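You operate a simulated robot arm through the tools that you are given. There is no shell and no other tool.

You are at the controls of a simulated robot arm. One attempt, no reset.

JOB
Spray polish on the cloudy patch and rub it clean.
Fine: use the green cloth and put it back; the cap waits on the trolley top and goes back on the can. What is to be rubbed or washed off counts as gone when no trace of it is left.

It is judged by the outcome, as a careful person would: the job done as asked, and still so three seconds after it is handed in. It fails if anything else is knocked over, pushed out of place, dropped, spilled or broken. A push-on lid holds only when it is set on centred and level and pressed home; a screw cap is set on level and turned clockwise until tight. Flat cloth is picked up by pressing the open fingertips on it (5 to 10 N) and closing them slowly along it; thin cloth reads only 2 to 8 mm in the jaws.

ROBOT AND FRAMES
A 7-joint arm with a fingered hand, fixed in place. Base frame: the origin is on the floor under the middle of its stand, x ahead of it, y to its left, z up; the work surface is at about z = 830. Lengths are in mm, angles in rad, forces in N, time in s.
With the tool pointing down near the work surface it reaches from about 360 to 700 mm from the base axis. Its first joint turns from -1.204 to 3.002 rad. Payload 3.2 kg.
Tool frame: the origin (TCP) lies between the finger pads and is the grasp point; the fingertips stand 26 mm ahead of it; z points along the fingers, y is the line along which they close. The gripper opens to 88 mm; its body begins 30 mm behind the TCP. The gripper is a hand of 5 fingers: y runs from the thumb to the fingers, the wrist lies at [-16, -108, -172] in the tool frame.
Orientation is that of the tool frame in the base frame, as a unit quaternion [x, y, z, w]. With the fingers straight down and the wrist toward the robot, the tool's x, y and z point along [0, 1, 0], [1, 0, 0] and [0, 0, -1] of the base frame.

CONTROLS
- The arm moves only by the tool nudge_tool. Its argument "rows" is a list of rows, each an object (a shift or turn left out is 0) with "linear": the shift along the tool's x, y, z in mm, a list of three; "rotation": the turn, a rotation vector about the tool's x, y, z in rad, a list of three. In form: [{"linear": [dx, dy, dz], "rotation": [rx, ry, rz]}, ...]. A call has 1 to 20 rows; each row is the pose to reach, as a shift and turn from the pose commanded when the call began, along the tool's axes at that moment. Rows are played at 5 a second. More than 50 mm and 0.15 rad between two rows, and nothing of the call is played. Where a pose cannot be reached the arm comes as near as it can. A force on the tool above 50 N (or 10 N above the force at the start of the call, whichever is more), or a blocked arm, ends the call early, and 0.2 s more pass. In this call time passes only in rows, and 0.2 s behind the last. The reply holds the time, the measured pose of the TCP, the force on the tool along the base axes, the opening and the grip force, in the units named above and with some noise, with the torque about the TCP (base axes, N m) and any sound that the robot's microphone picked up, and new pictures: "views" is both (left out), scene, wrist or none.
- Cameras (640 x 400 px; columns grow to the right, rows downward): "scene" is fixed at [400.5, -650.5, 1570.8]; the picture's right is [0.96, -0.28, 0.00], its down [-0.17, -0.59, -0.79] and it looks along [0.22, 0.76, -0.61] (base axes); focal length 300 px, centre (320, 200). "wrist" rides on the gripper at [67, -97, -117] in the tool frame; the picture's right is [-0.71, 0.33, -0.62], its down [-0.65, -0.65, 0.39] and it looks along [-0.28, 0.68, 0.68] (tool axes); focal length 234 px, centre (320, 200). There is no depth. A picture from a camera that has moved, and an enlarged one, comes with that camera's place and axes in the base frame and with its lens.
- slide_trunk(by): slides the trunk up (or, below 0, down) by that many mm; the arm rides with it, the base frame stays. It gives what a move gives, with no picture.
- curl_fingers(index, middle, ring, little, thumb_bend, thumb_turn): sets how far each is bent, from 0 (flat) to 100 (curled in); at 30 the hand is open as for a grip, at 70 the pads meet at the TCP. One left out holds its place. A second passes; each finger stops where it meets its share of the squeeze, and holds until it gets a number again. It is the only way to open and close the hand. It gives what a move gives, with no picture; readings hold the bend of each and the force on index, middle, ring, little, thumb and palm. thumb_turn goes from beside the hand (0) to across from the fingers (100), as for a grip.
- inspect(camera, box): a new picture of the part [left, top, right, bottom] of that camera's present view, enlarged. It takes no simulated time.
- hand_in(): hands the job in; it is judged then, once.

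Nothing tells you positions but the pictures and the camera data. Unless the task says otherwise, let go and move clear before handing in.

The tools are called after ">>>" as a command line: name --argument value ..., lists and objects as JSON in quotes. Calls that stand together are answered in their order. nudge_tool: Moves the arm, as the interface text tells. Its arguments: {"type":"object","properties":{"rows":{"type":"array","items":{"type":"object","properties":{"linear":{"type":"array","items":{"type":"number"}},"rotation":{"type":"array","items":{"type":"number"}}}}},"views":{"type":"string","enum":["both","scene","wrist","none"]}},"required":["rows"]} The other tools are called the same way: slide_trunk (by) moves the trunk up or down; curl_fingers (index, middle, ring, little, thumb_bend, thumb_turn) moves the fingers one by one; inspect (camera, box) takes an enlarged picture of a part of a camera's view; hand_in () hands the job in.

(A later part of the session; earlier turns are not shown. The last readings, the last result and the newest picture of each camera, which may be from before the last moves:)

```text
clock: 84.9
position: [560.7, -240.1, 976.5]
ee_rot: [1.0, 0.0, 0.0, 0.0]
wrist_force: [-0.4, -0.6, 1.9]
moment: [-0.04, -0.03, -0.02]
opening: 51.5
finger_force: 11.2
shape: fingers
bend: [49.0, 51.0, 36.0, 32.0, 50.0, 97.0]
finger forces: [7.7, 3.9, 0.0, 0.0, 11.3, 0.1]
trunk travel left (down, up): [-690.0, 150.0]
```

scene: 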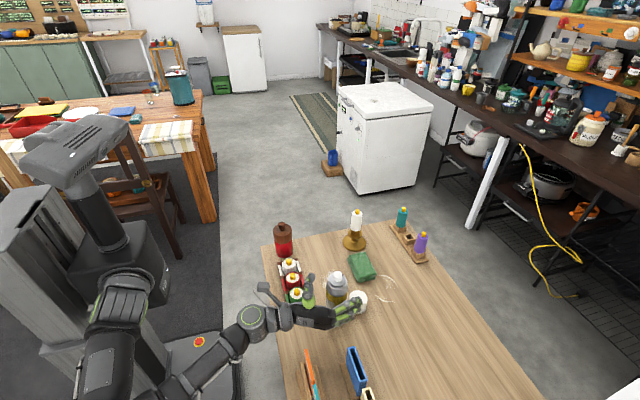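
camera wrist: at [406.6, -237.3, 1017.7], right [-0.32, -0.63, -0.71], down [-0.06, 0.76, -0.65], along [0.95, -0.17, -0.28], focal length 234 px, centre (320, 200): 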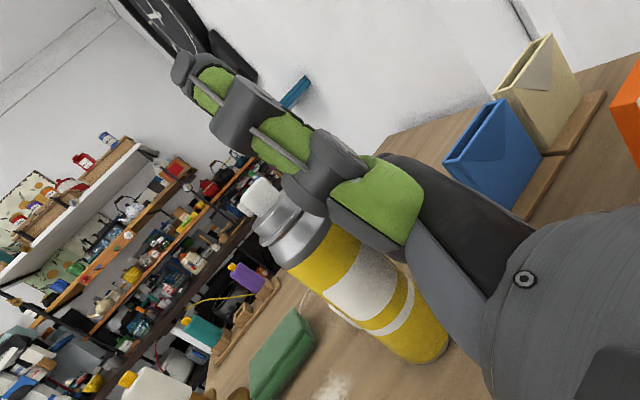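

>>> nudge_tool --rows '[{"linear": [0, 0, -12]}, {"linear": [0, 0, -25]}, {"linear": [0, 0, -25], "rotation": [0, 0, -0.141]}, {"linear": [0, 0, -25], "rotation": [0, 0, -0.282]}, {"linear": [0, 0, -25], "rotation": [0, 0, -0.423]}, {"linear": [0, 0, -25], "rotation": [0, 0, -0.564]}, {"linear": [0, 0, -25], "rotation": [0, 0, -0.705]}, {"linear": [0, 0, -25], "rotation": [0, 0, -0.846]}, {"linear": [0, 0, -25], "rotation": [0, 0, -0.987]}, {"linear": [0, 0, -25], "rotation": [0, 0, -1.128]}, {"linear": [0, 0, -25], "rotation": [0, 0, -1.269]}, {"linear": [0, 0, -25], "rotation": [0, 0, -1.41]}, {"linear": [0, 0, -25], "rotation": [0, 0, -1.551]}, {"linear": [0, 0, -25], "rotation": [0, 0, -1.692]}]' --views "both"

```text
clock: 87.9
position: [560.1, -240.6, 1001.5]
ee_rot: [0.662, 0.749, 0.001, 0.0]
wrist_force: [-0.3, 0.1, -3.2]
moment: [-0.01, 0.01, -0.02]
opening: 51.1
finger_force: 10.4
shape: fingers
bend: [49.0, 51.0, 36.0, 32.0, 50.0, 97.0]
finger forces: [6.5, 3.6, 0.1, 0.1, 10.8, 0.0]
trunk travel left (down, up): [-690.0, 150.0]
camera wrist: at [455.9, -186.1, 1116.7], right [0.42, -0.66, 0.62], down [-0.57, -0.72, -0.39], along [0.71, -0.19, -0.68], focal length 234 px, centre (320, 200)
```

scene: 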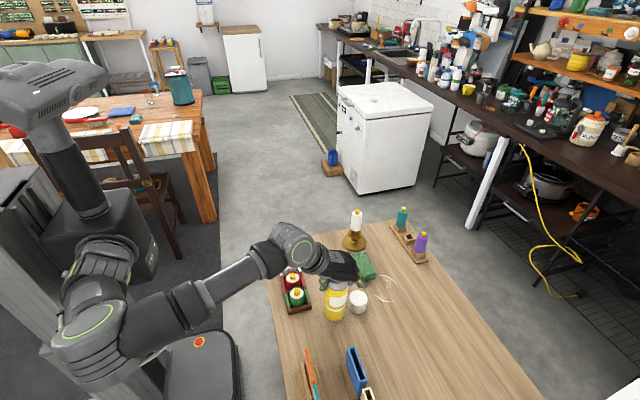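
wrist: 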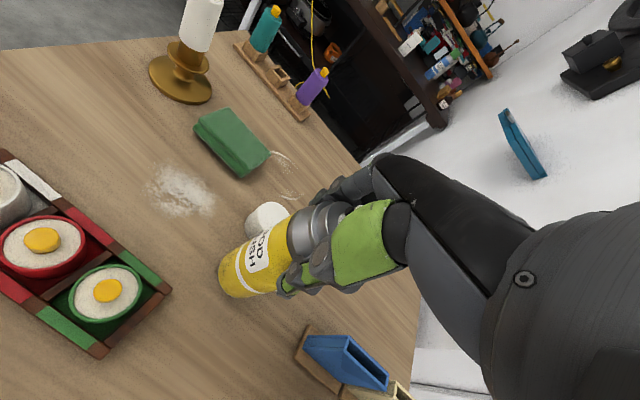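

>>> nudge_tool --rows '[{"linear": [0, 0, 12]}, {"linear": [0, 0, 20]}, {"linear": [0, 0, 23]}]' --views "none"

>>> nudge_tool --rows '[{"linear": [0, 0, 1.2]}, {"linear": [0, 0, 2.4]}]' --views "none"

```text
clock: 88.7
position: [560.8, -239.2, 977.2]
ee_rot: [0.663, 0.749, 0.001, 0.0]
wrist_force: [0.6, 0.4, -2.0]
moment: [0.0, 0.02, 0.01]
opening: 51.1
finger_force: 10.8
shape: fingers
bend: [49.0, 51.0, 36.0, 32.0, 50.0, 97.0]
finger forces: [6.4, 3.6, 0.0, 0.0, 10.7, 0.1]
trunk travel left (down, up): [-690.0, 150.0]
```

```text
clock: 89.3
position: [561.2, -238.5, 976.2]
ee_rot: [0.662, 0.749, 0.001, 0.0]
wrist_force: [-1.0, 0.5, 2.5]
moment: [0.01, 0.02, 0.01]
opening: 51.1
finger_force: 11.2
shape: fingers
bend: [49.0, 51.0, 36.0, 32.0, 50.0, 97.0]
finger forces: [7.2, 3.7, 0.0, 0.0, 11.9, 0.1]
trunk travel left (down, up): [-690.0, 150.0]
```

>>> curl_fingers --index 46 --middle 46 --thumb_bend 46

>>> curl_fingers --index 30 --middle 30 --ring 30 --little 30 --thumb_bend 30

>>> nudge_tool --rows '[{"linear": [0, 0, -35]}, {"linear": [0, 0, -75]}, {"linear": [0, 0, -110]}, {"linear": [0, 0, -130]}]' --views "both"

>>> inspect --camera "wrist" --box '[190, 230, 310, 330]'

```text
clock: 90.3
position: [561.3, -239.0, 976.1]
ee_rot: [0.664, 0.748, 0.001, 0.0]
wrist_force: [0.5, -0.1, 0.7]
moment: [-0.02, -0.01, -0.02]
opening: 55.0
finger_force: 0.6
shape: fingers
bend: [46.0, 46.0, 36.0, 32.0, 46.0, 96.0]
finger forces: [0.5, 0.0, 0.1, 0.0, 0.4, 0.0]
trunk travel left (down, up): [-690.0, 150.0]
```

```text
clock: 91.3
position: [561.3, -239.5, 975.7]
ee_rot: [0.663, 0.748, 0.001, 0.0]
wrist_force: [0.0, -0.1, 0.9]
moment: [-0.01, 0.01, 0.01]
opening: 87.6
finger_force: 0.2
shape: fingers
bend: [30.0, 30.0, 30.0, 30.0, 30.0, 94.0]
finger forces: [0.1, 0.0, 0.0, 0.0, 0.0, 0.1]
trunk travel left (down, up): [-690.0, 150.0]
```

```text
clock: 92.3
position: [561.2, -239.0, 1106.2]
ee_rot: [0.663, 0.749, 0.002, 0.0]
wrist_force: [0.6, -0.1, -0.5]
moment: [-0.01, -0.03, 0.02]
opening: 88.1
finger_force: 0.0
shape: fingers
bend: [30.0, 30.0, 30.0, 30.0, 30.0, 94.0]
finger forces: [0.0, 0.1, 0.1, 0.1, 0.0, 0.0]
trunk travel left (down, up): [-690.0, 150.0]
camera wrist: at [455.8, -185.5, 1222.2], right [0.42, -0.66, 0.62], down [-0.57, -0.72, -0.39], along [0.71, -0.19, -0.68], focal length 234 px, centre (320, 200)
```

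scene: 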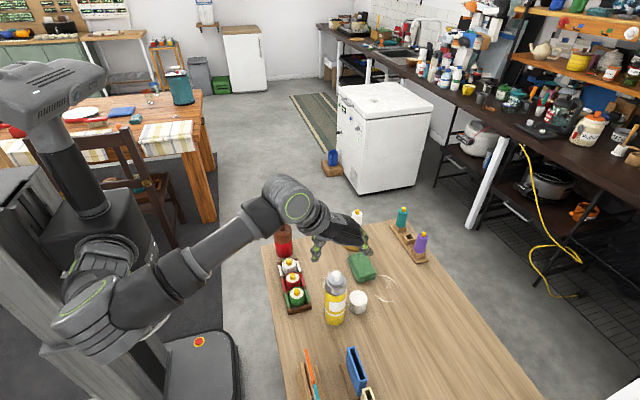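
wrist: 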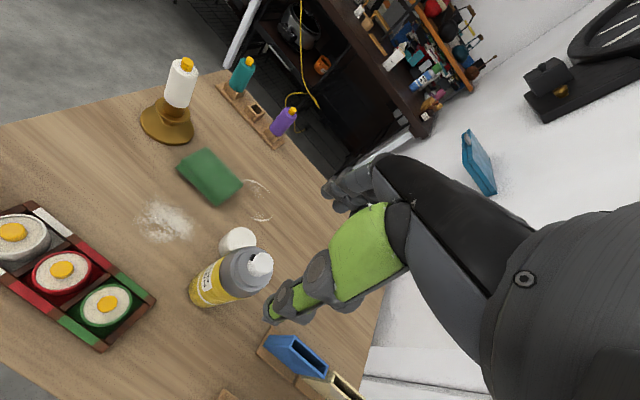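

```text
4.00 times, centred on (250, 280) of wrist
camera zoom: at [455.8, -185.5, 1222.2], right [0.42, -0.66, 0.62], down [-0.57, -0.72, -0.39], along [0.71, -0.19, -0.68], focal length 937 px, centre (600, -120)
```

zoom: 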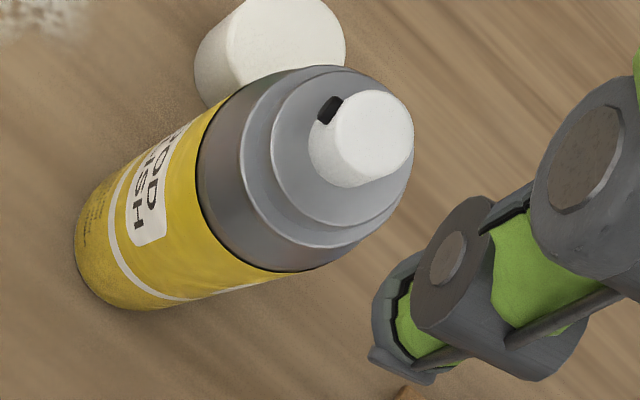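

The can is set down with the nozzle facing about +y. I'll rotate the empty hand so the thumb comes to the nozzle side, then descend.

>>> nudge_tool --rows '[{"rotation": [0, 0, 0.1425]}, {"rotation": [0, 0, 0.285]}, {"rotation": [0, 0, 0.4275]}, {"rotation": [0, 0, 0.57]}, {"rotation": [0, 0, 0.7125]}, {"rotation": [0, 0, 0.855]}, {"rotation": [0, 0, 0.9975]}, {"rotation": [0, 0, 1.14]}, {"rotation": [0, 0, 1.2825]}, {"rotation": [0, 0, 1.425]}, {"rotation": [0, 0, 1.5675]}, {"rotation": [0, 0, 1.71]}, {"linear": [0, 0, 40], "rotation": [0, 0, 1.71]}, {"linear": [0, 0, 80], "rotation": [0, 0, 1.71]}, {"linear": [0, 0, 110], "rotation": [0, 0, 1.71]}, {"linear": [0, 0, 128], "rotation": [0, 0, 1.71]}]' --views "both"

>>> inspect --camera "wrist" --box '[200, 130, 420, 350]'

>>> inspect --camera "scene" --box '[290, 220, 410, 340]'

```text
clock: 95.7
position: [561.3, -239.8, 977.3]
ee_rot: [1.0, -0.01, 0.0, 0.0]
wrist_force: [0.3, -0.3, 0.0]
moment: [-0.01, 0.02, -0.02]
opening: 87.9
finger_force: 0.0
shape: fingers
bend: [30.0, 30.0, 30.0, 30.0, 30.0, 94.0]
finger forces: [0.0, 0.0, 0.1, 0.0, 0.0, 0.0]
trunk travel left (down, up): [-690.0, 150.0]
camera wrist: at [629.7, -143.8, 1093.7], right [-0.71, -0.32, 0.62], down [-0.64, 0.67, -0.39], along [-0.29, -0.67, -0.68], focal length 234 px, centre (320, 200)
```

scene: 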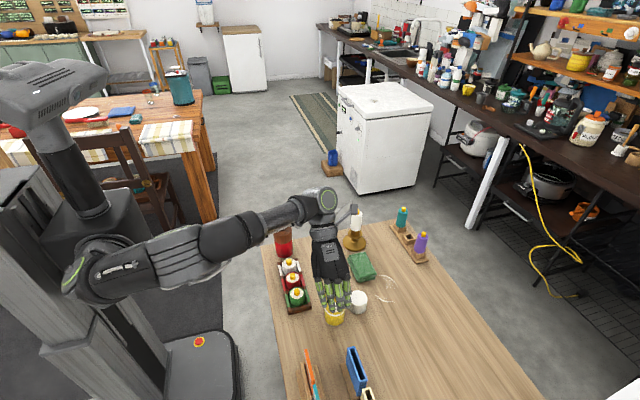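
wrist: 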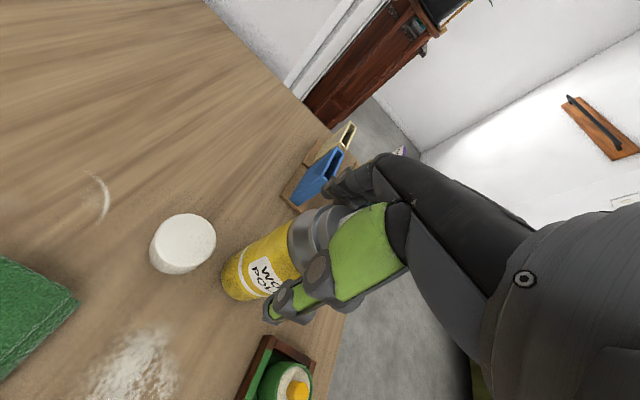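

```text
1.82 times, centred on (310, 240) of wrist
camera zoom: at [629.7, -143.8, 1093.7], right [-0.71, -0.32, 0.62], down [-0.64, 0.67, -0.39], along [-0.29, -0.67, -0.68], focal length 426 px, centre (338, 127)
```

zoom: 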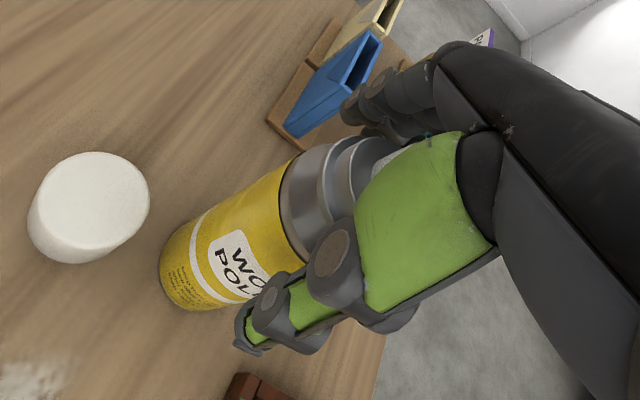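

```text
3.33 times, centred on (350, 280) of scene
camera zoom: at [400.5, -650.5, 1570.8], right [0.96, -0.28, 0.0], down [-0.17, -0.59, -0.79], along [0.22, 0.76, -0.61], focal length 999 px, centre (220, -67)
```

zoom: 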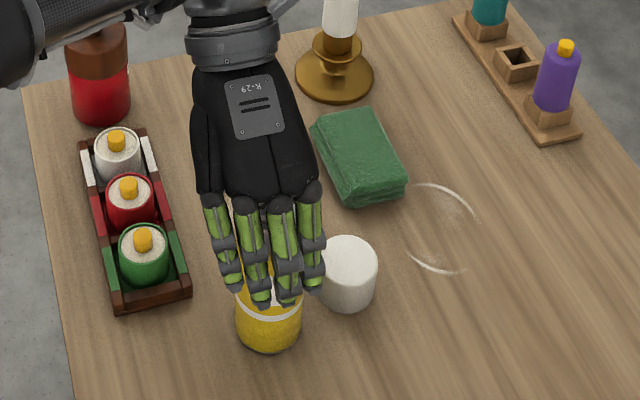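

The thumb is now on the nozzle side. I'll ease down in millimetre steps to find where the hand body first touches the button.

>>> nudge_tool --rows '[{"linear": [0, 0, 1]}, {"linear": [0, 0, 2]}, {"linear": [0, 0, 3]}]' --views "none"

>>> nudge_tool --rows '[{"linear": [0, 0, 1]}, {"linear": [0, 0, 2]}]' --views "none"

>>> nudge_tool --rows '[{"linear": [0, 0, 1]}, {"linear": [0, 0, 2]}]' --views "none"

```text
clock: 96.5
position: [559.7, -239.4, 974.6]
ee_rot: [1.0, -0.01, 0.0, -0.001]
wrist_force: [0.1, -0.6, 0.0]
moment: [0.01, -0.02, 0.01]
opening: 87.6
finger_force: 0.1
shape: fingers
bend: [30.0, 30.0, 30.0, 30.0, 30.0, 94.0]
finger forces: [0.0, 0.0, 0.0, 0.0, 0.1, 0.0]
trunk travel left (down, up): [-690.0, 150.0]
```

```text
clock: 97.1
position: [560.1, -240.5, 972.8]
ee_rot: [1.0, -0.008, 0.0, -0.001]
wrist_force: [-0.4, -0.5, 0.1]
moment: [0.0, -0.03, 0.0]
opening: 88.1
finger_force: 0.1
shape: fingers
bend: [30.0, 30.0, 30.0, 30.0, 30.0, 94.0]
finger forces: [0.1, 0.0, 0.1, 0.0, 0.1, 0.0]
trunk travel left (down, up): [-690.0, 150.0]
```

```text
clock: 97.7
position: [560.2, -239.3, 970.5]
ee_rot: [1.0, -0.009, 0.0, 0.0]
wrist_force: [-0.8, -0.6, -0.3]
moment: [-0.02, 0.0, 0.03]
opening: 88.1
finger_force: 0.1
shape: fingers
bend: [30.0, 30.0, 30.0, 30.0, 30.0, 94.0]
finger forces: [0.1, 0.0, 0.0, 0.1, 0.0, 0.0]
trunk travel left (down, up): [-690.0, 150.0]
```

>>> nudge_tool --rows '[{"linear": [0, 0, 1]}, {"linear": [0, 0, 2]}]' --views "none"

>>> nudge_tool --rows '[{"linear": [0, 0, 1]}, {"linear": [0, 0, 2]}]' --views "none"

>>> nudge_tool --rows '[{"linear": [0, 0, 1]}, {"linear": [0, 0, 2]}]' --views "none"

```text
clock: 98.3
position: [559.7, -238.9, 968.5]
ee_rot: [1.0, -0.009, 0.0, -0.001]
wrist_force: [1.1, -0.4, 0.0]
moment: [0.01, -0.01, 0.01]
opening: 87.8
finger_force: 0.0
shape: fingers
bend: [30.0, 30.0, 30.0, 30.0, 30.0, 94.0]
finger forces: [0.0, 0.0, 0.0, 0.0, 0.0, 0.0]
trunk travel left (down, up): [-690.0, 150.0]
```

```text
clock: 98.9
position: [559.3, -240.4, 966.8]
ee_rot: [1.0, -0.009, 0.0, -0.001]
wrist_force: [-0.2, 0.2, -0.6]
moment: [0.0, 0.01, -0.03]
opening: 87.8
finger_force: 0.0
shape: fingers
bend: [30.0, 30.0, 30.0, 30.0, 30.0, 94.0]
finger forces: [0.0, 0.0, 0.0, 0.0, 0.0, 0.0]
trunk travel left (down, up): [-690.0, 150.0]
```

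```text
clock: 99.5
position: [560.2, -240.0, 966.3]
ee_rot: [1.0, -0.009, 0.0, 0.0]
wrist_force: [-1.1, -0.2, 0.1]
moment: [0.01, 0.04, -0.03]
opening: 88.1
finger_force: 0.1
shape: fingers
bend: [30.0, 30.0, 30.0, 30.0, 30.0, 94.0]
finger forces: [0.0, 0.0, 0.0, 0.0, 0.0, 0.3]
trunk travel left (down, up): [-690.0, 150.0]
```

>>> nudge_tool --rows '[{"linear": [0, 0, 1]}]' --views "none"

```text
clock: 99.9
position: [560.0, -238.7, 964.5]
ee_rot: [1.0, -0.01, 0.0, -0.001]
wrist_force: [1.3, 0.5, 0.2]
moment: [0.04, -0.03, -0.01]
opening: 87.9
finger_force: 0.1
shape: fingers
bend: [30.0, 30.0, 30.0, 30.0, 30.0, 94.0]
finger forces: [0.1, 0.1, 0.0, 0.0, 0.1, 0.9]
trunk travel left (down, up): [-690.0, 150.0]
```

The palm just touches the button at TCP z of about 964.5, and the palm reading shows it. I'll back off 2.5 mm and pinch the can body here.

>>> nudge_tool --rows '[{"linear": [0, 0, -2.5]}]' --views "none"

>>> curl_fingers --index 43 --middle 43 --ring 40 --little 34 --thumb_bend 43 --thumb_turn 97

>>> curl_fingers --index 47 --middle 47 --thumb_bend 47

>>> curl_fingers --index 56 --middle 60 --thumb_bend 60

```text
clock: 100.3
position: [559.8, -239.1, 965.8]
ee_rot: [1.0, -0.009, 0.0, -0.002]
wrist_force: [0.1, 1.1, 0.4]
moment: [0.04, 0.01, 0.01]
opening: 87.7
finger_force: 0.0
shape: fingers
bend: [30.0, 30.0, 30.0, 30.0, 30.0, 94.0]
finger forces: [0.0, 0.0, 0.0, 0.0, 0.0, 0.1]
trunk travel left (down, up): [-690.0, 150.0]
```

```text
clock: 101.3
position: [560.4, -238.8, 966.8]
ee_rot: [1.0, -0.009, 0.0, -0.001]
wrist_force: [0.4, -0.5, -0.1]
moment: [0.01, -0.02, 0.0]
opening: 61.2
finger_force: 0.0
shape: fingers
bend: [43.0, 43.0, 40.0, 34.0, 43.0, 96.0]
finger forces: [0.0, 0.0, 0.0, 0.0, 0.0, 0.0]
trunk travel left (down, up): [-690.0, 150.0]
```

```text
clock: 102.3
position: [559.9, -239.9, 966.7]
ee_rot: [1.0, -0.009, 0.0, -0.002]
wrist_force: [-0.6, -0.1, 0.2]
moment: [0.0, 0.03, -0.02]
opening: 54.4
finger_force: 1.0
shape: fingers
bend: [46.0, 47.0, 40.0, 34.0, 46.0, 96.0]
finger forces: [0.6, 0.1, 0.0, 0.0, 1.3, 0.1]
trunk travel left (down, up): [-690.0, 150.0]
```

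```text
clock: 103.3
position: [559.5, -239.4, 966.6]
ee_rot: [1.0, -0.008, 0.0, -0.002]
wrist_force: [0.2, -0.8, 1.2]
moment: [-0.09, 0.03, 0.02]
opening: 51.7
finger_force: 14.0
shape: fingers
bend: [50.0, 52.0, 40.0, 34.0, 49.0, 97.0]
finger forces: [8.1, 6.1, 0.0, 0.0, 14.5, 0.0]
trunk travel left (down, up): [-690.0, 150.0]
```

The can is gripped firmly. I'll lift it, carry it to the spraying position over the free space right of the blue box, and tilt it 40° toward the patch.

>>> nudge_tool --rows '[{"linear": [0, 0, -40]}, {"linear": [0, 0, -80]}, {"linear": [15, 20, -94]}, {"linear": [40, 55, -94]}, {"linear": [65, 90, -94]}, {"linear": [65, 90, -94], "rotation": [-0.14, 0, 0]}, {"linear": [65, 90, -94], "rotation": [-0.28, 0, 0]}, {"linear": [65, 90, -94], "rotation": [-0.42, 0, 0]}, {"linear": [65, 90, -94], "rotation": [-0.56, 0, 0]}, {"linear": [65, 90, -94], "rotation": [-0.698, 0, 0]}]' --views "both"

>>> inspect --camera "scene" --box '[290, 180, 450, 380]'

```text
clock: 105.5
position: [632.5, -330.8, 1061.1]
ee_rot: [0.94, -0.009, -0.004, 0.342]
wrist_force: [-0.6, 0.5, -2.1]
moment: [0.1, 0.03, -0.01]
opening: 51.6
finger_force: 13.2
shape: fingers
bend: [50.0, 53.0, 40.0, 34.0, 49.0, 97.0]
finger forces: [7.2, 5.3, 0.0, 0.0, 14.8, 0.0]
out of reach, approached as far as the arm can: row 5, 6, 7, 9, 10
trunk travel left (down, up): [-690.0, 150.0]
camera wrist: at [701.5, -182.3, 1086.6], right [-0.7, 0.16, 0.69], down [-0.65, 0.26, -0.72], along [-0.3, -0.95, -0.08], focal length 234 px, centre (320, 200)
```

scene: 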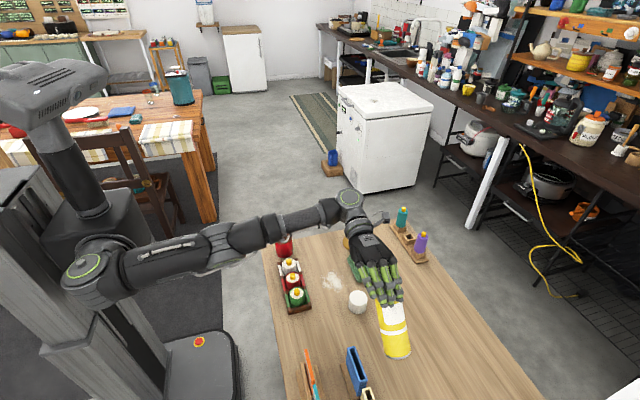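
wrist: 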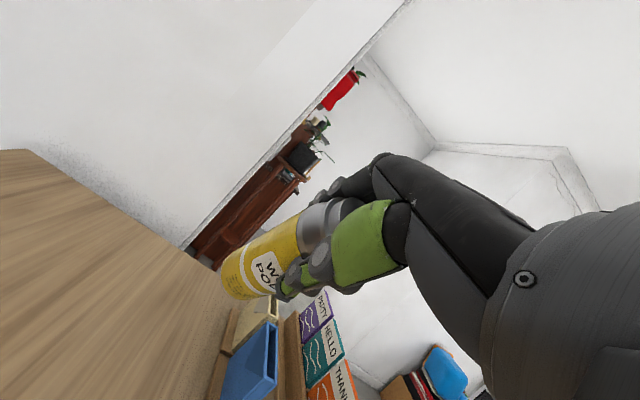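

```text
2.00 times, centred on (370, 280) of scene
camera zoom: at [400.5, -650.5, 1570.8], right [0.96, -0.28, 0.0], down [-0.17, -0.59, -0.79], along [0.22, 0.76, -0.61], focal length 599 px, centre (220, 40)
```

zoom: 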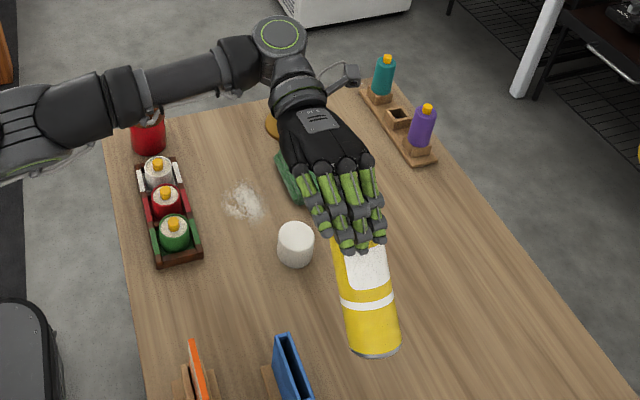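

The tilt is good. I'll lower the tilted can toward the table, stopping about 20 mm above contact.

>>> nudge_tool --rows '[{"linear": [-3, -20, 24]}, {"linear": [-6, -40, 48]}, {"linear": [-9, -57, 68]}]' --views "both"

>>> inspect --camera "scene" --box '[310, 220, 450, 380]'

>>> inspect --camera "wrist" --box '[180, 130, 440, 400]'

```text
clock: 106.3
position: [634.0, -330.7, 970.3]
ee_rot: [0.94, -0.009, -0.005, 0.341]
wrist_force: [-0.1, 0.1, -1.9]
moment: [0.07, 0.03, -0.03]
opening: 51.8
finger_force: 13.6
shape: fingers
bend: [50.0, 53.0, 40.0, 34.0, 49.0, 97.0]
finger forces: [7.1, 5.4, 0.0, 0.0, 14.8, 0.0]
out of reach, approached as far as the arm can: row 1, 2, 3
trunk travel left (down, up): [-690.0, 150.0]
camera wrist: at [703.9, -181.6, 996.5], right [-0.7, 0.16, 0.69], down [-0.65, 0.27, -0.72], along [-0.3, -0.95, -0.08], focal length 234 px, centre (320, 200)
```

scene: 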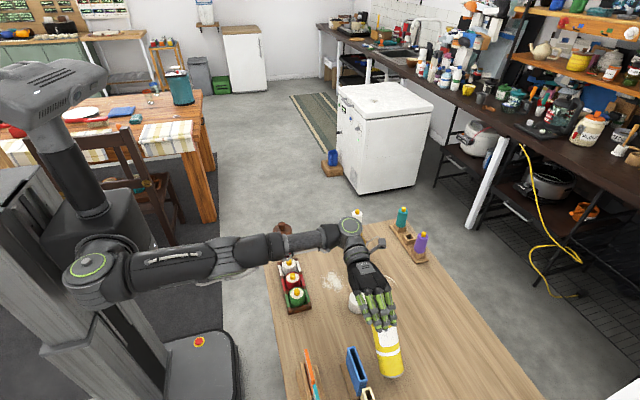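
wrist: 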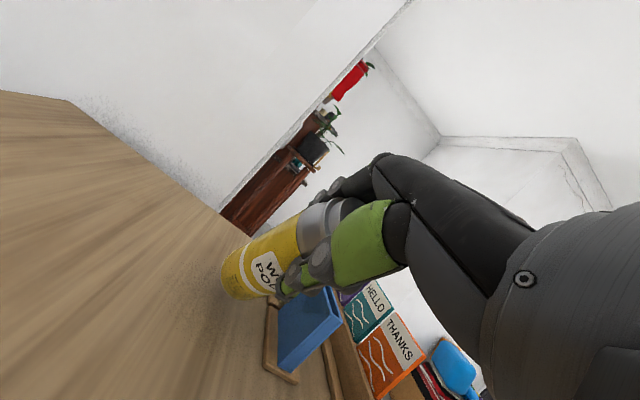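

```text
2.50 times, centred on (380, 300) of scene
camera zoom: at [400.5, -650.5, 1570.8], right [0.96, -0.28, 0.0], down [-0.17, -0.59, -0.79], along [0.22, 0.76, -0.61], focal length 749 px, centre (170, -50)
```

zoom: 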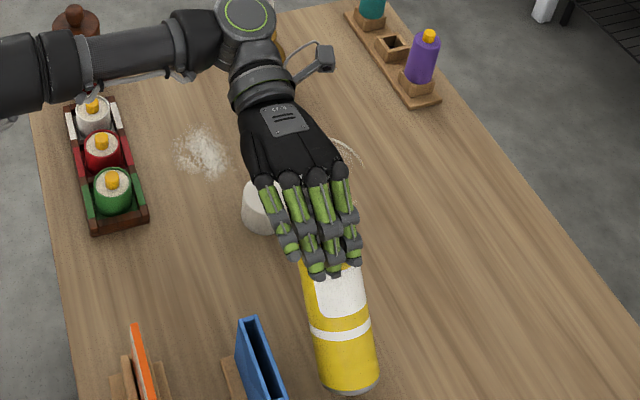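

```text
1.48 times, centred on (310, 265) of wrist
camera zoom: at [703.9, -181.6, 996.5], right [-0.7, 0.16, 0.69], down [-0.65, 0.27, -0.72], along [-0.3, -0.95, -0.08], focal length 347 px, centre (335, 104)
```

zoom: 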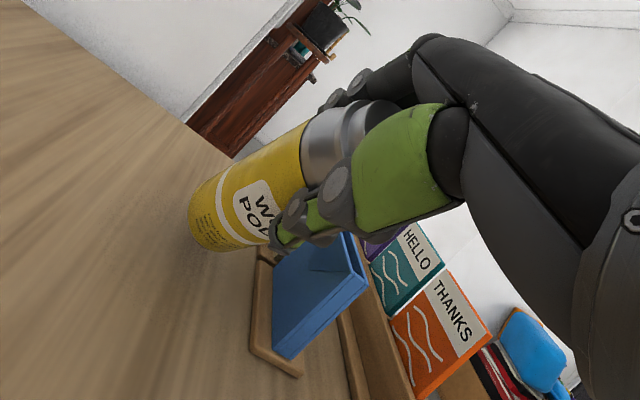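

>>> nudge_tool --rows '[{"linear": [0, -4, 5]}, {"linear": [0, -8, 9.5]}]' --views "none"

>>> nudge_tool --rows '[{"linear": [0, -1.3, 1.5]}, {"linear": [0, -2.6, 3.1]}]' --views "none"

>>> inspect --camera "scene" --box '[350, 310, 420, 380]'

```text
clock: 106.9
position: [633.1, -330.4, 959.4]
ee_rot: [0.94, -0.008, -0.002, 0.34]
wrist_force: [-0.1, 0.8, -2.8]
moment: [0.11, 0.0, 0.04]
opening: 51.8
finger_force: 13.6
shape: fingers
bend: [50.0, 53.0, 40.0, 34.0, 49.0, 97.0]
finger forces: [7.2, 5.6, 0.0, 0.0, 14.9, 0.0]
trunk travel left (down, up): [-690.0, 150.0]
```

```text
clock: 107.5
position: [632.4, -330.4, 953.7]
ee_rot: [0.94, -0.008, -0.004, 0.341]
wrist_force: [-0.2, -0.1, -2.2]
moment: [0.06, -0.01, -0.02]
opening: 51.7
finger_force: 13.3
shape: fingers
bend: [50.0, 53.0, 40.0, 34.0, 49.0, 97.0]
finger forces: [7.1, 5.5, 0.0, 0.0, 14.7, 0.1]
trunk travel left (down, up): [-690.0, 150.0]
```

```text
5.71 times, centred on (385, 345) of scene
camera zoom: at [400.5, -650.5, 1570.8], right [0.96, -0.28, 0.0], down [-0.17, -0.59, -0.79], along [0.22, 0.76, -0.61], focal length 1713 px, centre (-51, -629)
```

zoom: 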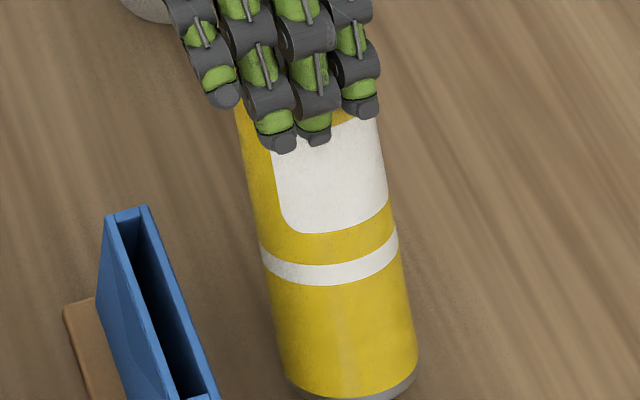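

>>> nudge_tool --rows '[{"linear": [0, -1, 1.2]}, {"linear": [0, -2, 2.3]}]' --views "none"

>>> nudge_tool --rows '[{"linear": [0, -1, 1.2]}, {"linear": [0, -2, 2.3]}]' --views "none"

```text
clock: 108.1
position: [632.5, -330.5, 953.7]
ee_rot: [0.94, -0.008, -0.002, 0.342]
wrist_force: [-0.1, 1.9, 3.2]
moment: [-0.06, -0.01, 0.01]
opening: 51.6
finger_force: 13.8
shape: fingers
bend: [50.0, 53.0, 40.0, 34.0, 49.0, 97.0]
finger forces: [7.7, 6.4, 0.0, 0.0, 14.1, 0.0]
trunk travel left (down, up): [-690.0, 150.0]
```

```text
clock: 108.7
position: [632.0, -327.4, 951.9]
ee_rot: [0.939, -0.009, 0.0, 0.343]
wrist_force: [0.1, 4.6, 10.2]
moment: [-0.22, -0.04, 0.01]
opening: 51.6
finger_force: 15.4
shape: fingers
bend: [50.0, 53.0, 40.0, 34.0, 49.0, 97.0]
finger forces: [9.3, 7.2, 0.0, 0.0, 13.8, 0.1]
trunk travel left (down, up): [-690.0, 150.0]
```

The base edge is on the table with about 10 N. I'll loosen the grip to a light, balanced hold so the can can slide up into the palm.

>>> nudge_tool --rows '[{"linear": [0, 0.8, -1]}]' --views "none"

>>> curl_fingers --index 53 --middle 56 --thumb_bend 55

>>> nudge_tool --rows '[{"linear": [0, 0, 1.5]}]' --views "scene"

```text
clock: 109.1
position: [632.4, -328.3, 952.4]
ee_rot: [0.939, -0.009, -0.002, 0.343]
wrist_force: [1.2, 3.8, 10.9]
moment: [-0.2, -0.07, 0.04]
opening: 51.4
finger_force: 14.9
shape: fingers
bend: [50.0, 53.0, 40.0, 34.0, 49.0, 97.0]
finger forces: [9.4, 7.1, 0.0, 0.0, 14.0, 0.0]
trunk travel left (down, up): [-690.0, 150.0]
```

```text
clock: 110.1
position: [630.5, -328.8, 951.3]
ee_rot: [0.94, -0.009, -0.003, 0.342]
wrist_force: [0.5, 4.7, 9.0]
moment: [-0.14, 0.01, 0.02]
opening: 51.3
finger_force: 9.2
shape: fingers
bend: [49.0, 51.0, 40.0, 34.0, 49.0, 97.0]
finger forces: [6.1, 4.4, 0.0, 0.0, 8.5, 0.2]
trunk travel left (down, up): [-690.0, 150.0]
```

```text
clock: 110.5
position: [631.7, -331.7, 950.0]
ee_rot: [0.94, -0.008, -0.003, 0.342]
wrist_force: [-0.3, 2.2, 6.0]
moment: [-0.33, 0.03, -0.03]
opening: 51.4
finger_force: 9.2
shape: fingers
bend: [49.0, 51.0, 40.0, 34.0, 49.0, 97.0]
finger forces: [6.1, 5.1, 0.0, 0.0, 8.1, 0.1]
trunk travel left (down, up): [-690.0, 150.0]
```

scene: 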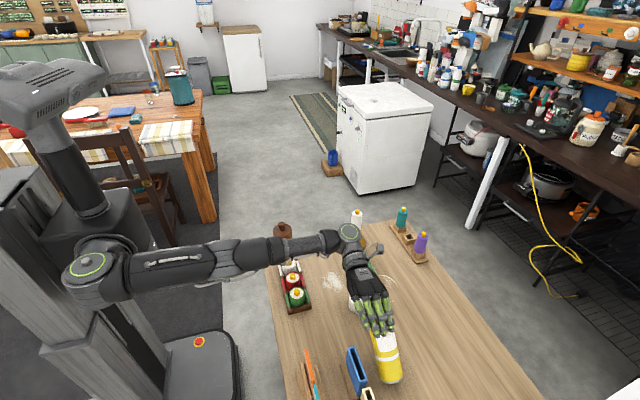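

>>> nudge_tool --rows '[{"linear": [0, 0, 1]}, {"linear": [0, 0, 2]}]' --views "none"

>>> inspect --camera "wrist" --box '[180, 130, 440, 400]'

>>> inspect --camera "scene" --box '[330, 280, 430, 390]'

```text
clock: 111.1
position: [631.8, -331.2, 948.6]
ee_rot: [0.94, -0.009, -0.003, 0.342]
wrist_force: [0.2, 3.1, 8.1]
moment: [-0.29, -0.01, -0.01]
opening: 51.4
finger_force: 9.8
shape: fingers
bend: [49.0, 51.0, 40.0, 34.0, 49.0, 97.0]
finger forces: [6.3, 5.3, 0.0, 0.0, 8.1, 0.2]
trunk travel left (down, up): [-690.0, 150.0]
```

```text
1.48 times, centred on (310, 265) of wrist
camera zoom: at [701.2, -182.0, 975.9], right [-0.71, 0.16, 0.69], down [-0.64, 0.26, -0.72], along [-0.3, -0.95, -0.08], focal length 347 px, centre (335, 104)
```

zoom: 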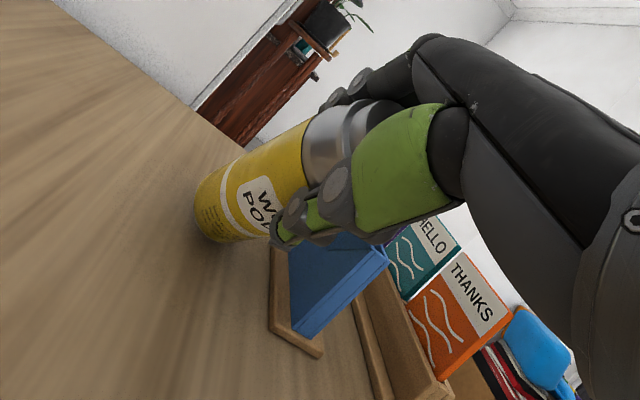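

```text
3.64 times, centred on (380, 335) of scene
camera zoom: at [400.5, -650.5, 1570.8], right [0.96, -0.28, 0.0], down [-0.17, -0.59, -0.79], along [0.22, 0.76, -0.61], focal length 1090 px, centre (102, -291)
```

zoom: 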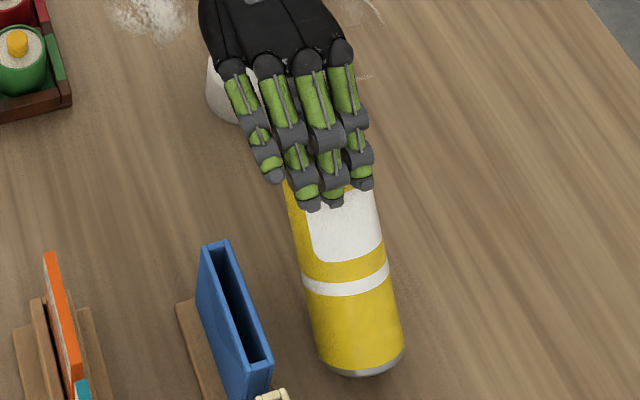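

>>> curl_fingers --index 51 --middle 53 --thumb_bend 52

>>> nudge_tool --rows '[{"linear": [0, 0, 1.2]}]' --views "none"

>>> inspect --camera "scene" --box '[330, 280, 430, 390]'

```text
clock: 112.1
position: [631.6, -331.0, 949.4]
ee_rot: [0.94, -0.008, -0.001, 0.342]
wrist_force: [0.1, 4.0, 7.8]
moment: [-0.12, 0.02, 0.01]
opening: 51.8
finger_force: 7.3
shape: fingers
bend: [48.0, 50.0, 40.0, 34.0, 48.0, 97.0]
finger forces: [4.8, 3.2, 0.1, 0.0, 5.9, 0.4]
trunk travel left (down, up): [-690.0, 150.0]
```

```text
clock: 112.5
position: [631.9, -333.3, 947.6]
ee_rot: [0.94, -0.009, -0.004, 0.341]
wrist_force: [-0.7, 1.7, 4.2]
moment: [-0.26, 0.02, 0.0]
opening: 52.1
finger_force: 7.7
shape: fingers
bend: [48.0, 49.0, 40.0, 34.0, 48.0, 97.0]
finger forces: [4.8, 3.7, 0.0, 0.1, 5.9, 0.1]
trunk travel left (down, up): [-690.0, 150.0]
```

```text
3.64 times, centred on (380, 335) of scene
camera zoom: at [400.5, -650.5, 1570.8], right [0.96, -0.28, 0.0], down [-0.17, -0.59, -0.79], along [0.22, 0.76, -0.61], focal length 1090 px, centre (102, -291)
```

zoom: 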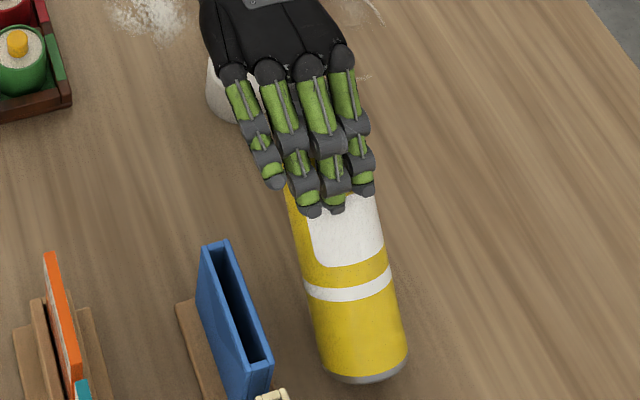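

The base slid back slightly instead of the can sliding in the grip. I'll lighten the grip more and push a bit more vertically, so the base stays within table friction.

>>> curl_fingers --index 49.5 --middle 50.5 --thumb_bend 49.7

>>> nudge_tool --rows '[{"linear": [0, -0.5, 1.5]}]' --views "none"

>>> inspect --camera "scene" --box '[330, 280, 430, 390]'

```text
clock: 113.5
position: [631.6, -332.6, 946.0]
ee_rot: [0.94, -0.008, -0.002, 0.341]
wrist_force: [1.3, 1.7, 1.3]
moment: [-0.08, 0.03, -0.03]
opening: 52.8
finger_force: 2.8
shape: fingers
bend: [48.0, 48.0, 40.0, 34.0, 47.0, 97.0]
finger forces: [1.9, 1.2, 0.0, 0.1, 3.4, 0.1]
trunk travel left (down, up): [-690.0, 150.0]
```

```text
clock: 113.9
position: [633.1, -333.2, 945.6]
ee_rot: [0.94, -0.009, -0.003, 0.342]
wrist_force: [0.8, 2.3, 2.3]
moment: [-0.09, 0.03, 0.0]
opening: 52.6
finger_force: 3.5
shape: fingers
bend: [48.0, 48.0, 40.0, 34.0, 47.0, 97.0]
finger forces: [2.0, 1.6, 0.0, 0.0, 3.1, 0.1]
trunk travel left (down, up): [-690.0, 150.0]
```

```text
3.64 times, centred on (380, 335) of scene
camera zoom: at [400.5, -650.5, 1570.8], right [0.96, -0.28, 0.0], down [-0.17, -0.59, -0.79], along [0.22, 0.76, -0.61], focal length 1090 px, centre (102, -291)
```

zoom: 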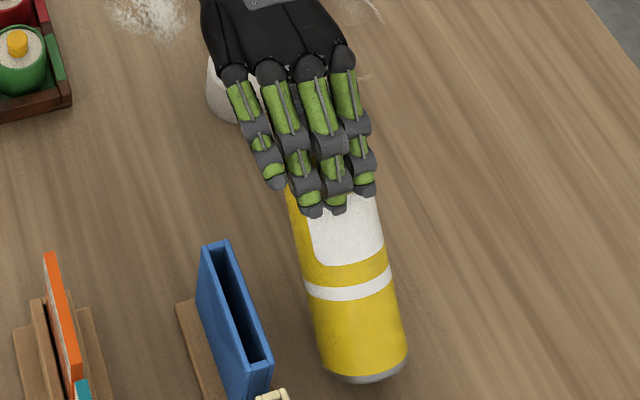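

>>> nudge_tool --rows '[{"linear": [0, -0.3, 1]}, {"linear": [0, -0.6, 2]}]' --views "none"

>>> nudge_tool --rows '[{"linear": [0, -0.3, 1]}, {"linear": [0, -0.6, 2]}]' --views "none"

>>> inspect --camera "scene" --box '[330, 280, 430, 390]'

```text
clock: 114.5
position: [632.4, -335.9, 944.3]
ee_rot: [0.94, -0.01, -0.004, 0.341]
wrist_force: [0.1, 1.3, 3.0]
moment: [-0.13, 0.01, 0.01]
opening: 53.0
finger_force: 3.7
shape: fingers
bend: [48.0, 48.0, 40.0, 34.0, 47.0, 97.0]
finger forces: [2.2, 2.1, 0.0, 0.1, 3.4, 0.1]
trunk travel left (down, up): [-690.0, 150.0]
```

```text
clock: 115.1
position: [632.8, -334.1, 942.6]
ee_rot: [0.94, -0.009, -0.003, 0.342]
wrist_force: [-0.5, 3.1, 4.3]
moment: [-0.11, 0.03, 0.0]
opening: 52.9
finger_force: 4.0
shape: fingers
bend: [48.0, 48.0, 40.0, 34.0, 47.0, 97.0]
finger forces: [2.4, 2.3, 0.1, 0.0, 3.4, 0.0]
trunk travel left (down, up): [-690.0, 150.0]
```

```text
3.64 times, centred on (380, 335) of scene
camera zoom: at [400.5, -650.5, 1570.8], right [0.96, -0.28, 0.0], down [-0.17, -0.59, -0.79], along [0.22, 0.76, -0.61], focal length 1090 px, centre (102, -291)
```

zoom: 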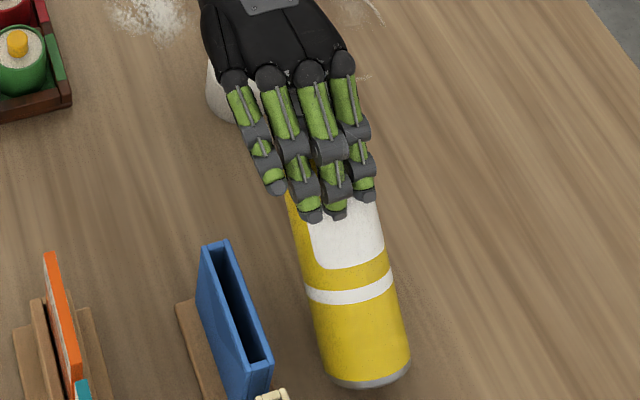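

>>> inspect --camera "wrist" --box '[180, 130, 440, 400]'

>>> inspect --camera "scene" --box '[270, 220, 450, 400]'

```text
1.48 times, centred on (310, 265) of wrist
camera zoom: at [701.8, -185.3, 968.9], right [-0.71, 0.16, 0.69], down [-0.64, 0.26, -0.72], along [-0.3, -0.95, -0.08], focal length 347 px, centre (335, 104)
```

zoom: 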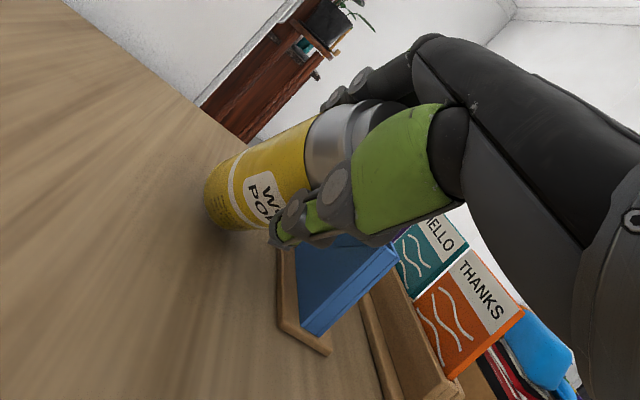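

```text
2.22 times, centred on (360, 310) of scene
camera zoom: at [400.5, -650.5, 1570.8], right [0.96, -0.28, 0.0], down [-0.17, -0.59, -0.79], along [0.22, 0.76, -0.61], focal length 666 px, centre (231, -44)
```

zoom: 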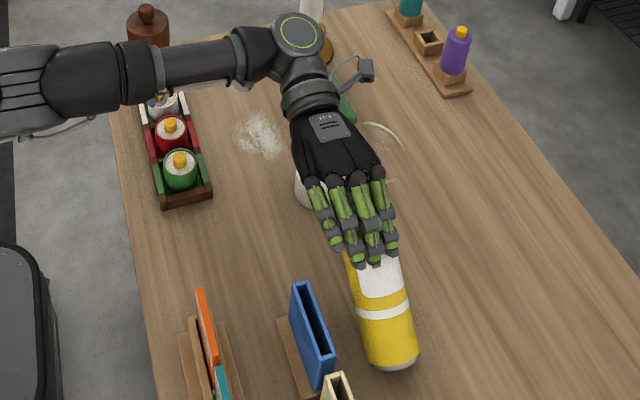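

The can has rotated to about 45° in the light grip. I'll firm the grip, lift a little, bring the hand to a slightly smaller tilt so the push line stays within table friction, and retry the press.

>>> curl_fingers --index 53 --middle 54 --thumb_bend 54

>>> nudge_tool --rows '[{"linear": [0, 6, -8]}, {"linear": [-2, 18, -13], "rotation": [0.06, 0, 0]}, {"linear": [-2, 20, -10], "rotation": [0.122, 0, 0]}]' --views "both"

>>> inspect --camera "scene" --box '[310, 260, 430, 400]'

>>> inspect --camera "wrist" --box '[180, 130, 440, 400]'

```text
clock: 116.1
position: [633.4, -334.4, 942.7]
ee_rot: [0.94, -0.009, -0.002, 0.341]
wrist_force: [0.2, 2.4, 4.7]
moment: [-0.18, 0.03, 0.0]
opening: 52.0
finger_force: 9.7
shape: fingers
bend: [48.0, 49.0, 40.0, 34.0, 48.0, 97.0]
finger forces: [5.8, 4.1, 0.1, 0.0, 8.2, 0.1]
trunk travel left (down, up): [-690.0, 150.0]
```

```text
clock: 116.9
position: [633.8, -344.7, 960.2]
ee_rot: [0.96, -0.009, -0.004, 0.281]
wrist_force: [0.2, -0.4, -2.9]
moment: [0.1, 0.0, 0.01]
opening: 51.1
finger_force: 7.2
shape: fingers
bend: [49.0, 51.0, 40.0, 34.0, 48.0, 97.0]
finger forces: [4.1, 2.1, 0.0, 0.1, 7.6, 0.1]
out of reach, approached as far as the arm can: row 2, 3
trunk travel left (down, up): [-690.0, 150.0]
camera wrist: at [704.5, -200.5, 1004.9], right [-0.7, 0.07, 0.71], down [-0.64, 0.35, -0.68], along [-0.3, -0.93, -0.2], focal length 234 px, centre (320, 200)
```

scene: 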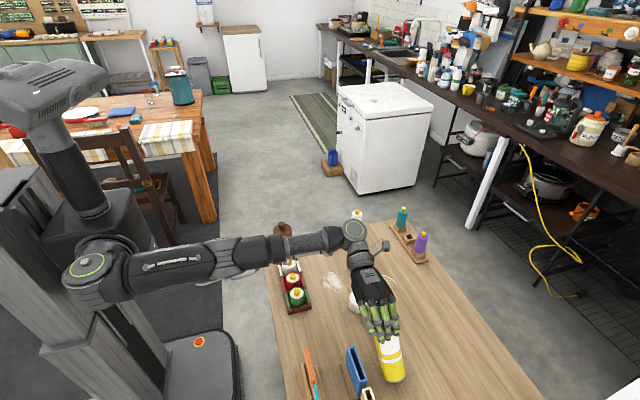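
wrist: 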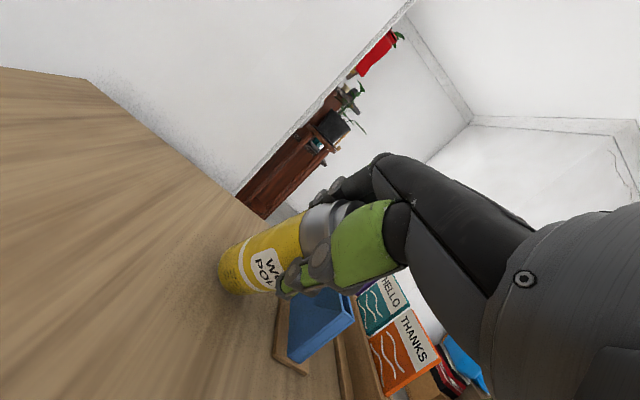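

```text
2.86 times, centred on (370, 330) of scene
camera zoom: at [400.5, -650.5, 1570.8], right [0.96, -0.28, 0.0], down [-0.17, -0.59, -0.79], along [0.22, 0.76, -0.61], focal length 856 px, centre (177, -171)
```

zoom: 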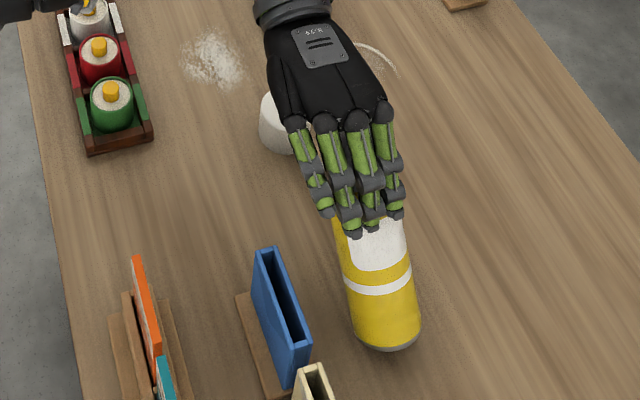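

```text
1.48 times, centred on (310, 265) of wrist
camera zoom: at [704.5, -200.5, 1004.9], right [-0.7, 0.07, 0.71], down [-0.64, 0.35, -0.68], along [-0.3, -0.93, -0.2], focal length 347 px, centre (335, 104)
```

zoom: 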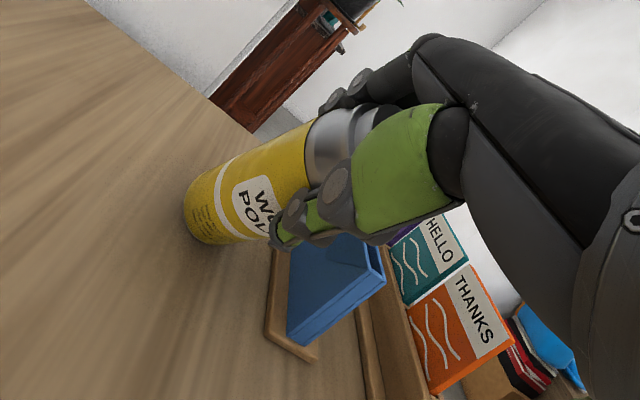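

The setup is too floppy for a tilted press against the table, because the base slips. A more reliable approach is to stand the can upright, press the button with the palm straight down, grip firmly to hold it, and tilt onto the patch. I'll first bring the can upright near (608, -285).

>>> curl_fingers --index 56 --middle 59 --thumb_bend 60

>>> nudge_tool --rows '[{"linear": [-2, -5, -25]}, {"linear": [-8, -8, -45], "rotation": [0.114, 0, 0]}, {"linear": [-13, -12, -55], "rotation": [0.228, 0, 0]}, {"linear": [-18, -16, -63], "rotation": [0.342, 0, 0]}, {"linear": [-23, -20, -70], "rotation": [0.456, 0, 0]}, {"linear": [-27, -23, -74], "rotation": [0.569, 0, 0]}]' --views "both"

```text
clock: 117.9
position: [635.0, -344.0, 960.8]
ee_rot: [0.959, -0.009, -0.003, 0.282]
wrist_force: [-0.9, -0.4, -2.8]
moment: [0.03, 0.06, 0.01]
opening: 50.9
finger_force: 12.9
shape: fingers
bend: [51.0, 53.0, 40.0, 34.0, 49.0, 97.0]
finger forces: [7.4, 4.9, 0.0, 0.1, 14.1, 0.0]
trunk travel left (down, up): [-690.0, 150.0]
```

```text
clock: 119.3
position: [622.1, -284.6, 1014.0]
ee_rot: [1.0, -0.01, -0.001, 0.002]
wrist_force: [0.5, 0.0, -3.1]
moment: [0.02, -0.01, -0.01]
opening: 50.9
finger_force: 13.3
shape: fingers
bend: [50.0, 53.0, 40.0, 34.0, 49.0, 97.0]
finger forces: [7.7, 5.5, 0.0, 0.1, 13.4, 0.0]
out of reach, approached as far as the arm can: row 2, 3, 4, 5, 6
trunk travel left (down, up): [-690.0, 150.0]
camera wrist: at [690.9, -188.9, 1130.2], right [-0.71, -0.32, 0.63], down [-0.64, 0.66, -0.39], along [-0.29, -0.68, -0.68], focal length 234 px, centre (320, 200)
```

scene: 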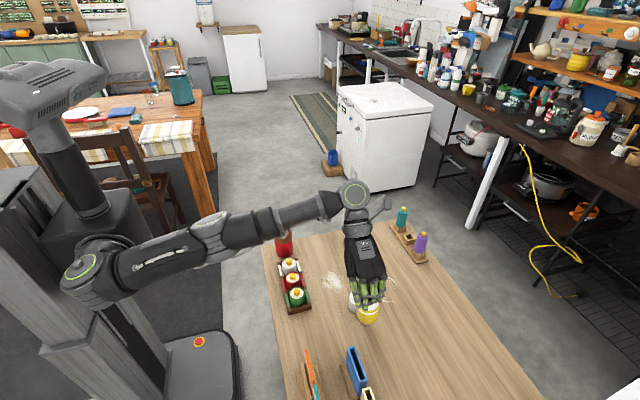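
wrist: 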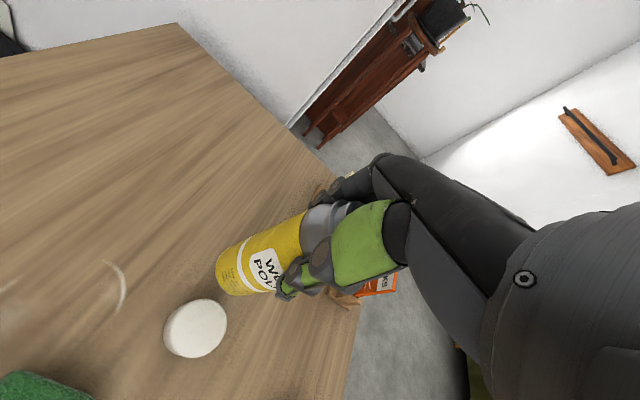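

>>> nudge_tool --rows '[{"linear": [-18, 3, 5], "rotation": [0, 0, 0.035]}, {"linear": [-37, 5, 10], "rotation": [0, 0, 0.07]}]' --views "none"

>>> nudge_tool --rows '[{"linear": [0, 0, 15]}, {"linear": [0, 0, 28]}, {"linear": [0, 0, 35]}]' --views "none"

```text
clock: 119.9
position: [612.7, -293.8, 998.2]
ee_rot: [0.999, -0.046, -0.017, -0.001]
wrist_force: [-0.3, -0.6, -3.8]
moment: [0.0, 0.0, -0.02]
opening: 50.9
finger_force: 13.3
shape: fingers
bend: [50.0, 53.0, 40.0, 34.0, 49.0, 97.0]
finger forces: [7.7, 5.5, 0.0, 0.1, 13.4, 0.0]
out of reach, approached as far as the arm can: row 1, 2
trunk travel left (down, up): [-690.0, 150.0]
```

```text
clock: 120.7
position: [584.2, -289.5, 969.6]
ee_rot: [0.999, -0.046, 0.0, 0.003]
wrist_force: [0.2, 0.4, -1.1]
moment: [0.04, -0.04, 0.03]
opening: 50.5
finger_force: 13.7
shape: fingers
bend: [50.0, 53.0, 40.0, 34.0, 49.0, 97.0]
finger forces: [7.7, 5.2, 0.1, 0.0, 13.6, 0.0]
out of reach, approached as far as the arm can: row 1
trunk travel left (down, up): [-690.0, 150.0]
```

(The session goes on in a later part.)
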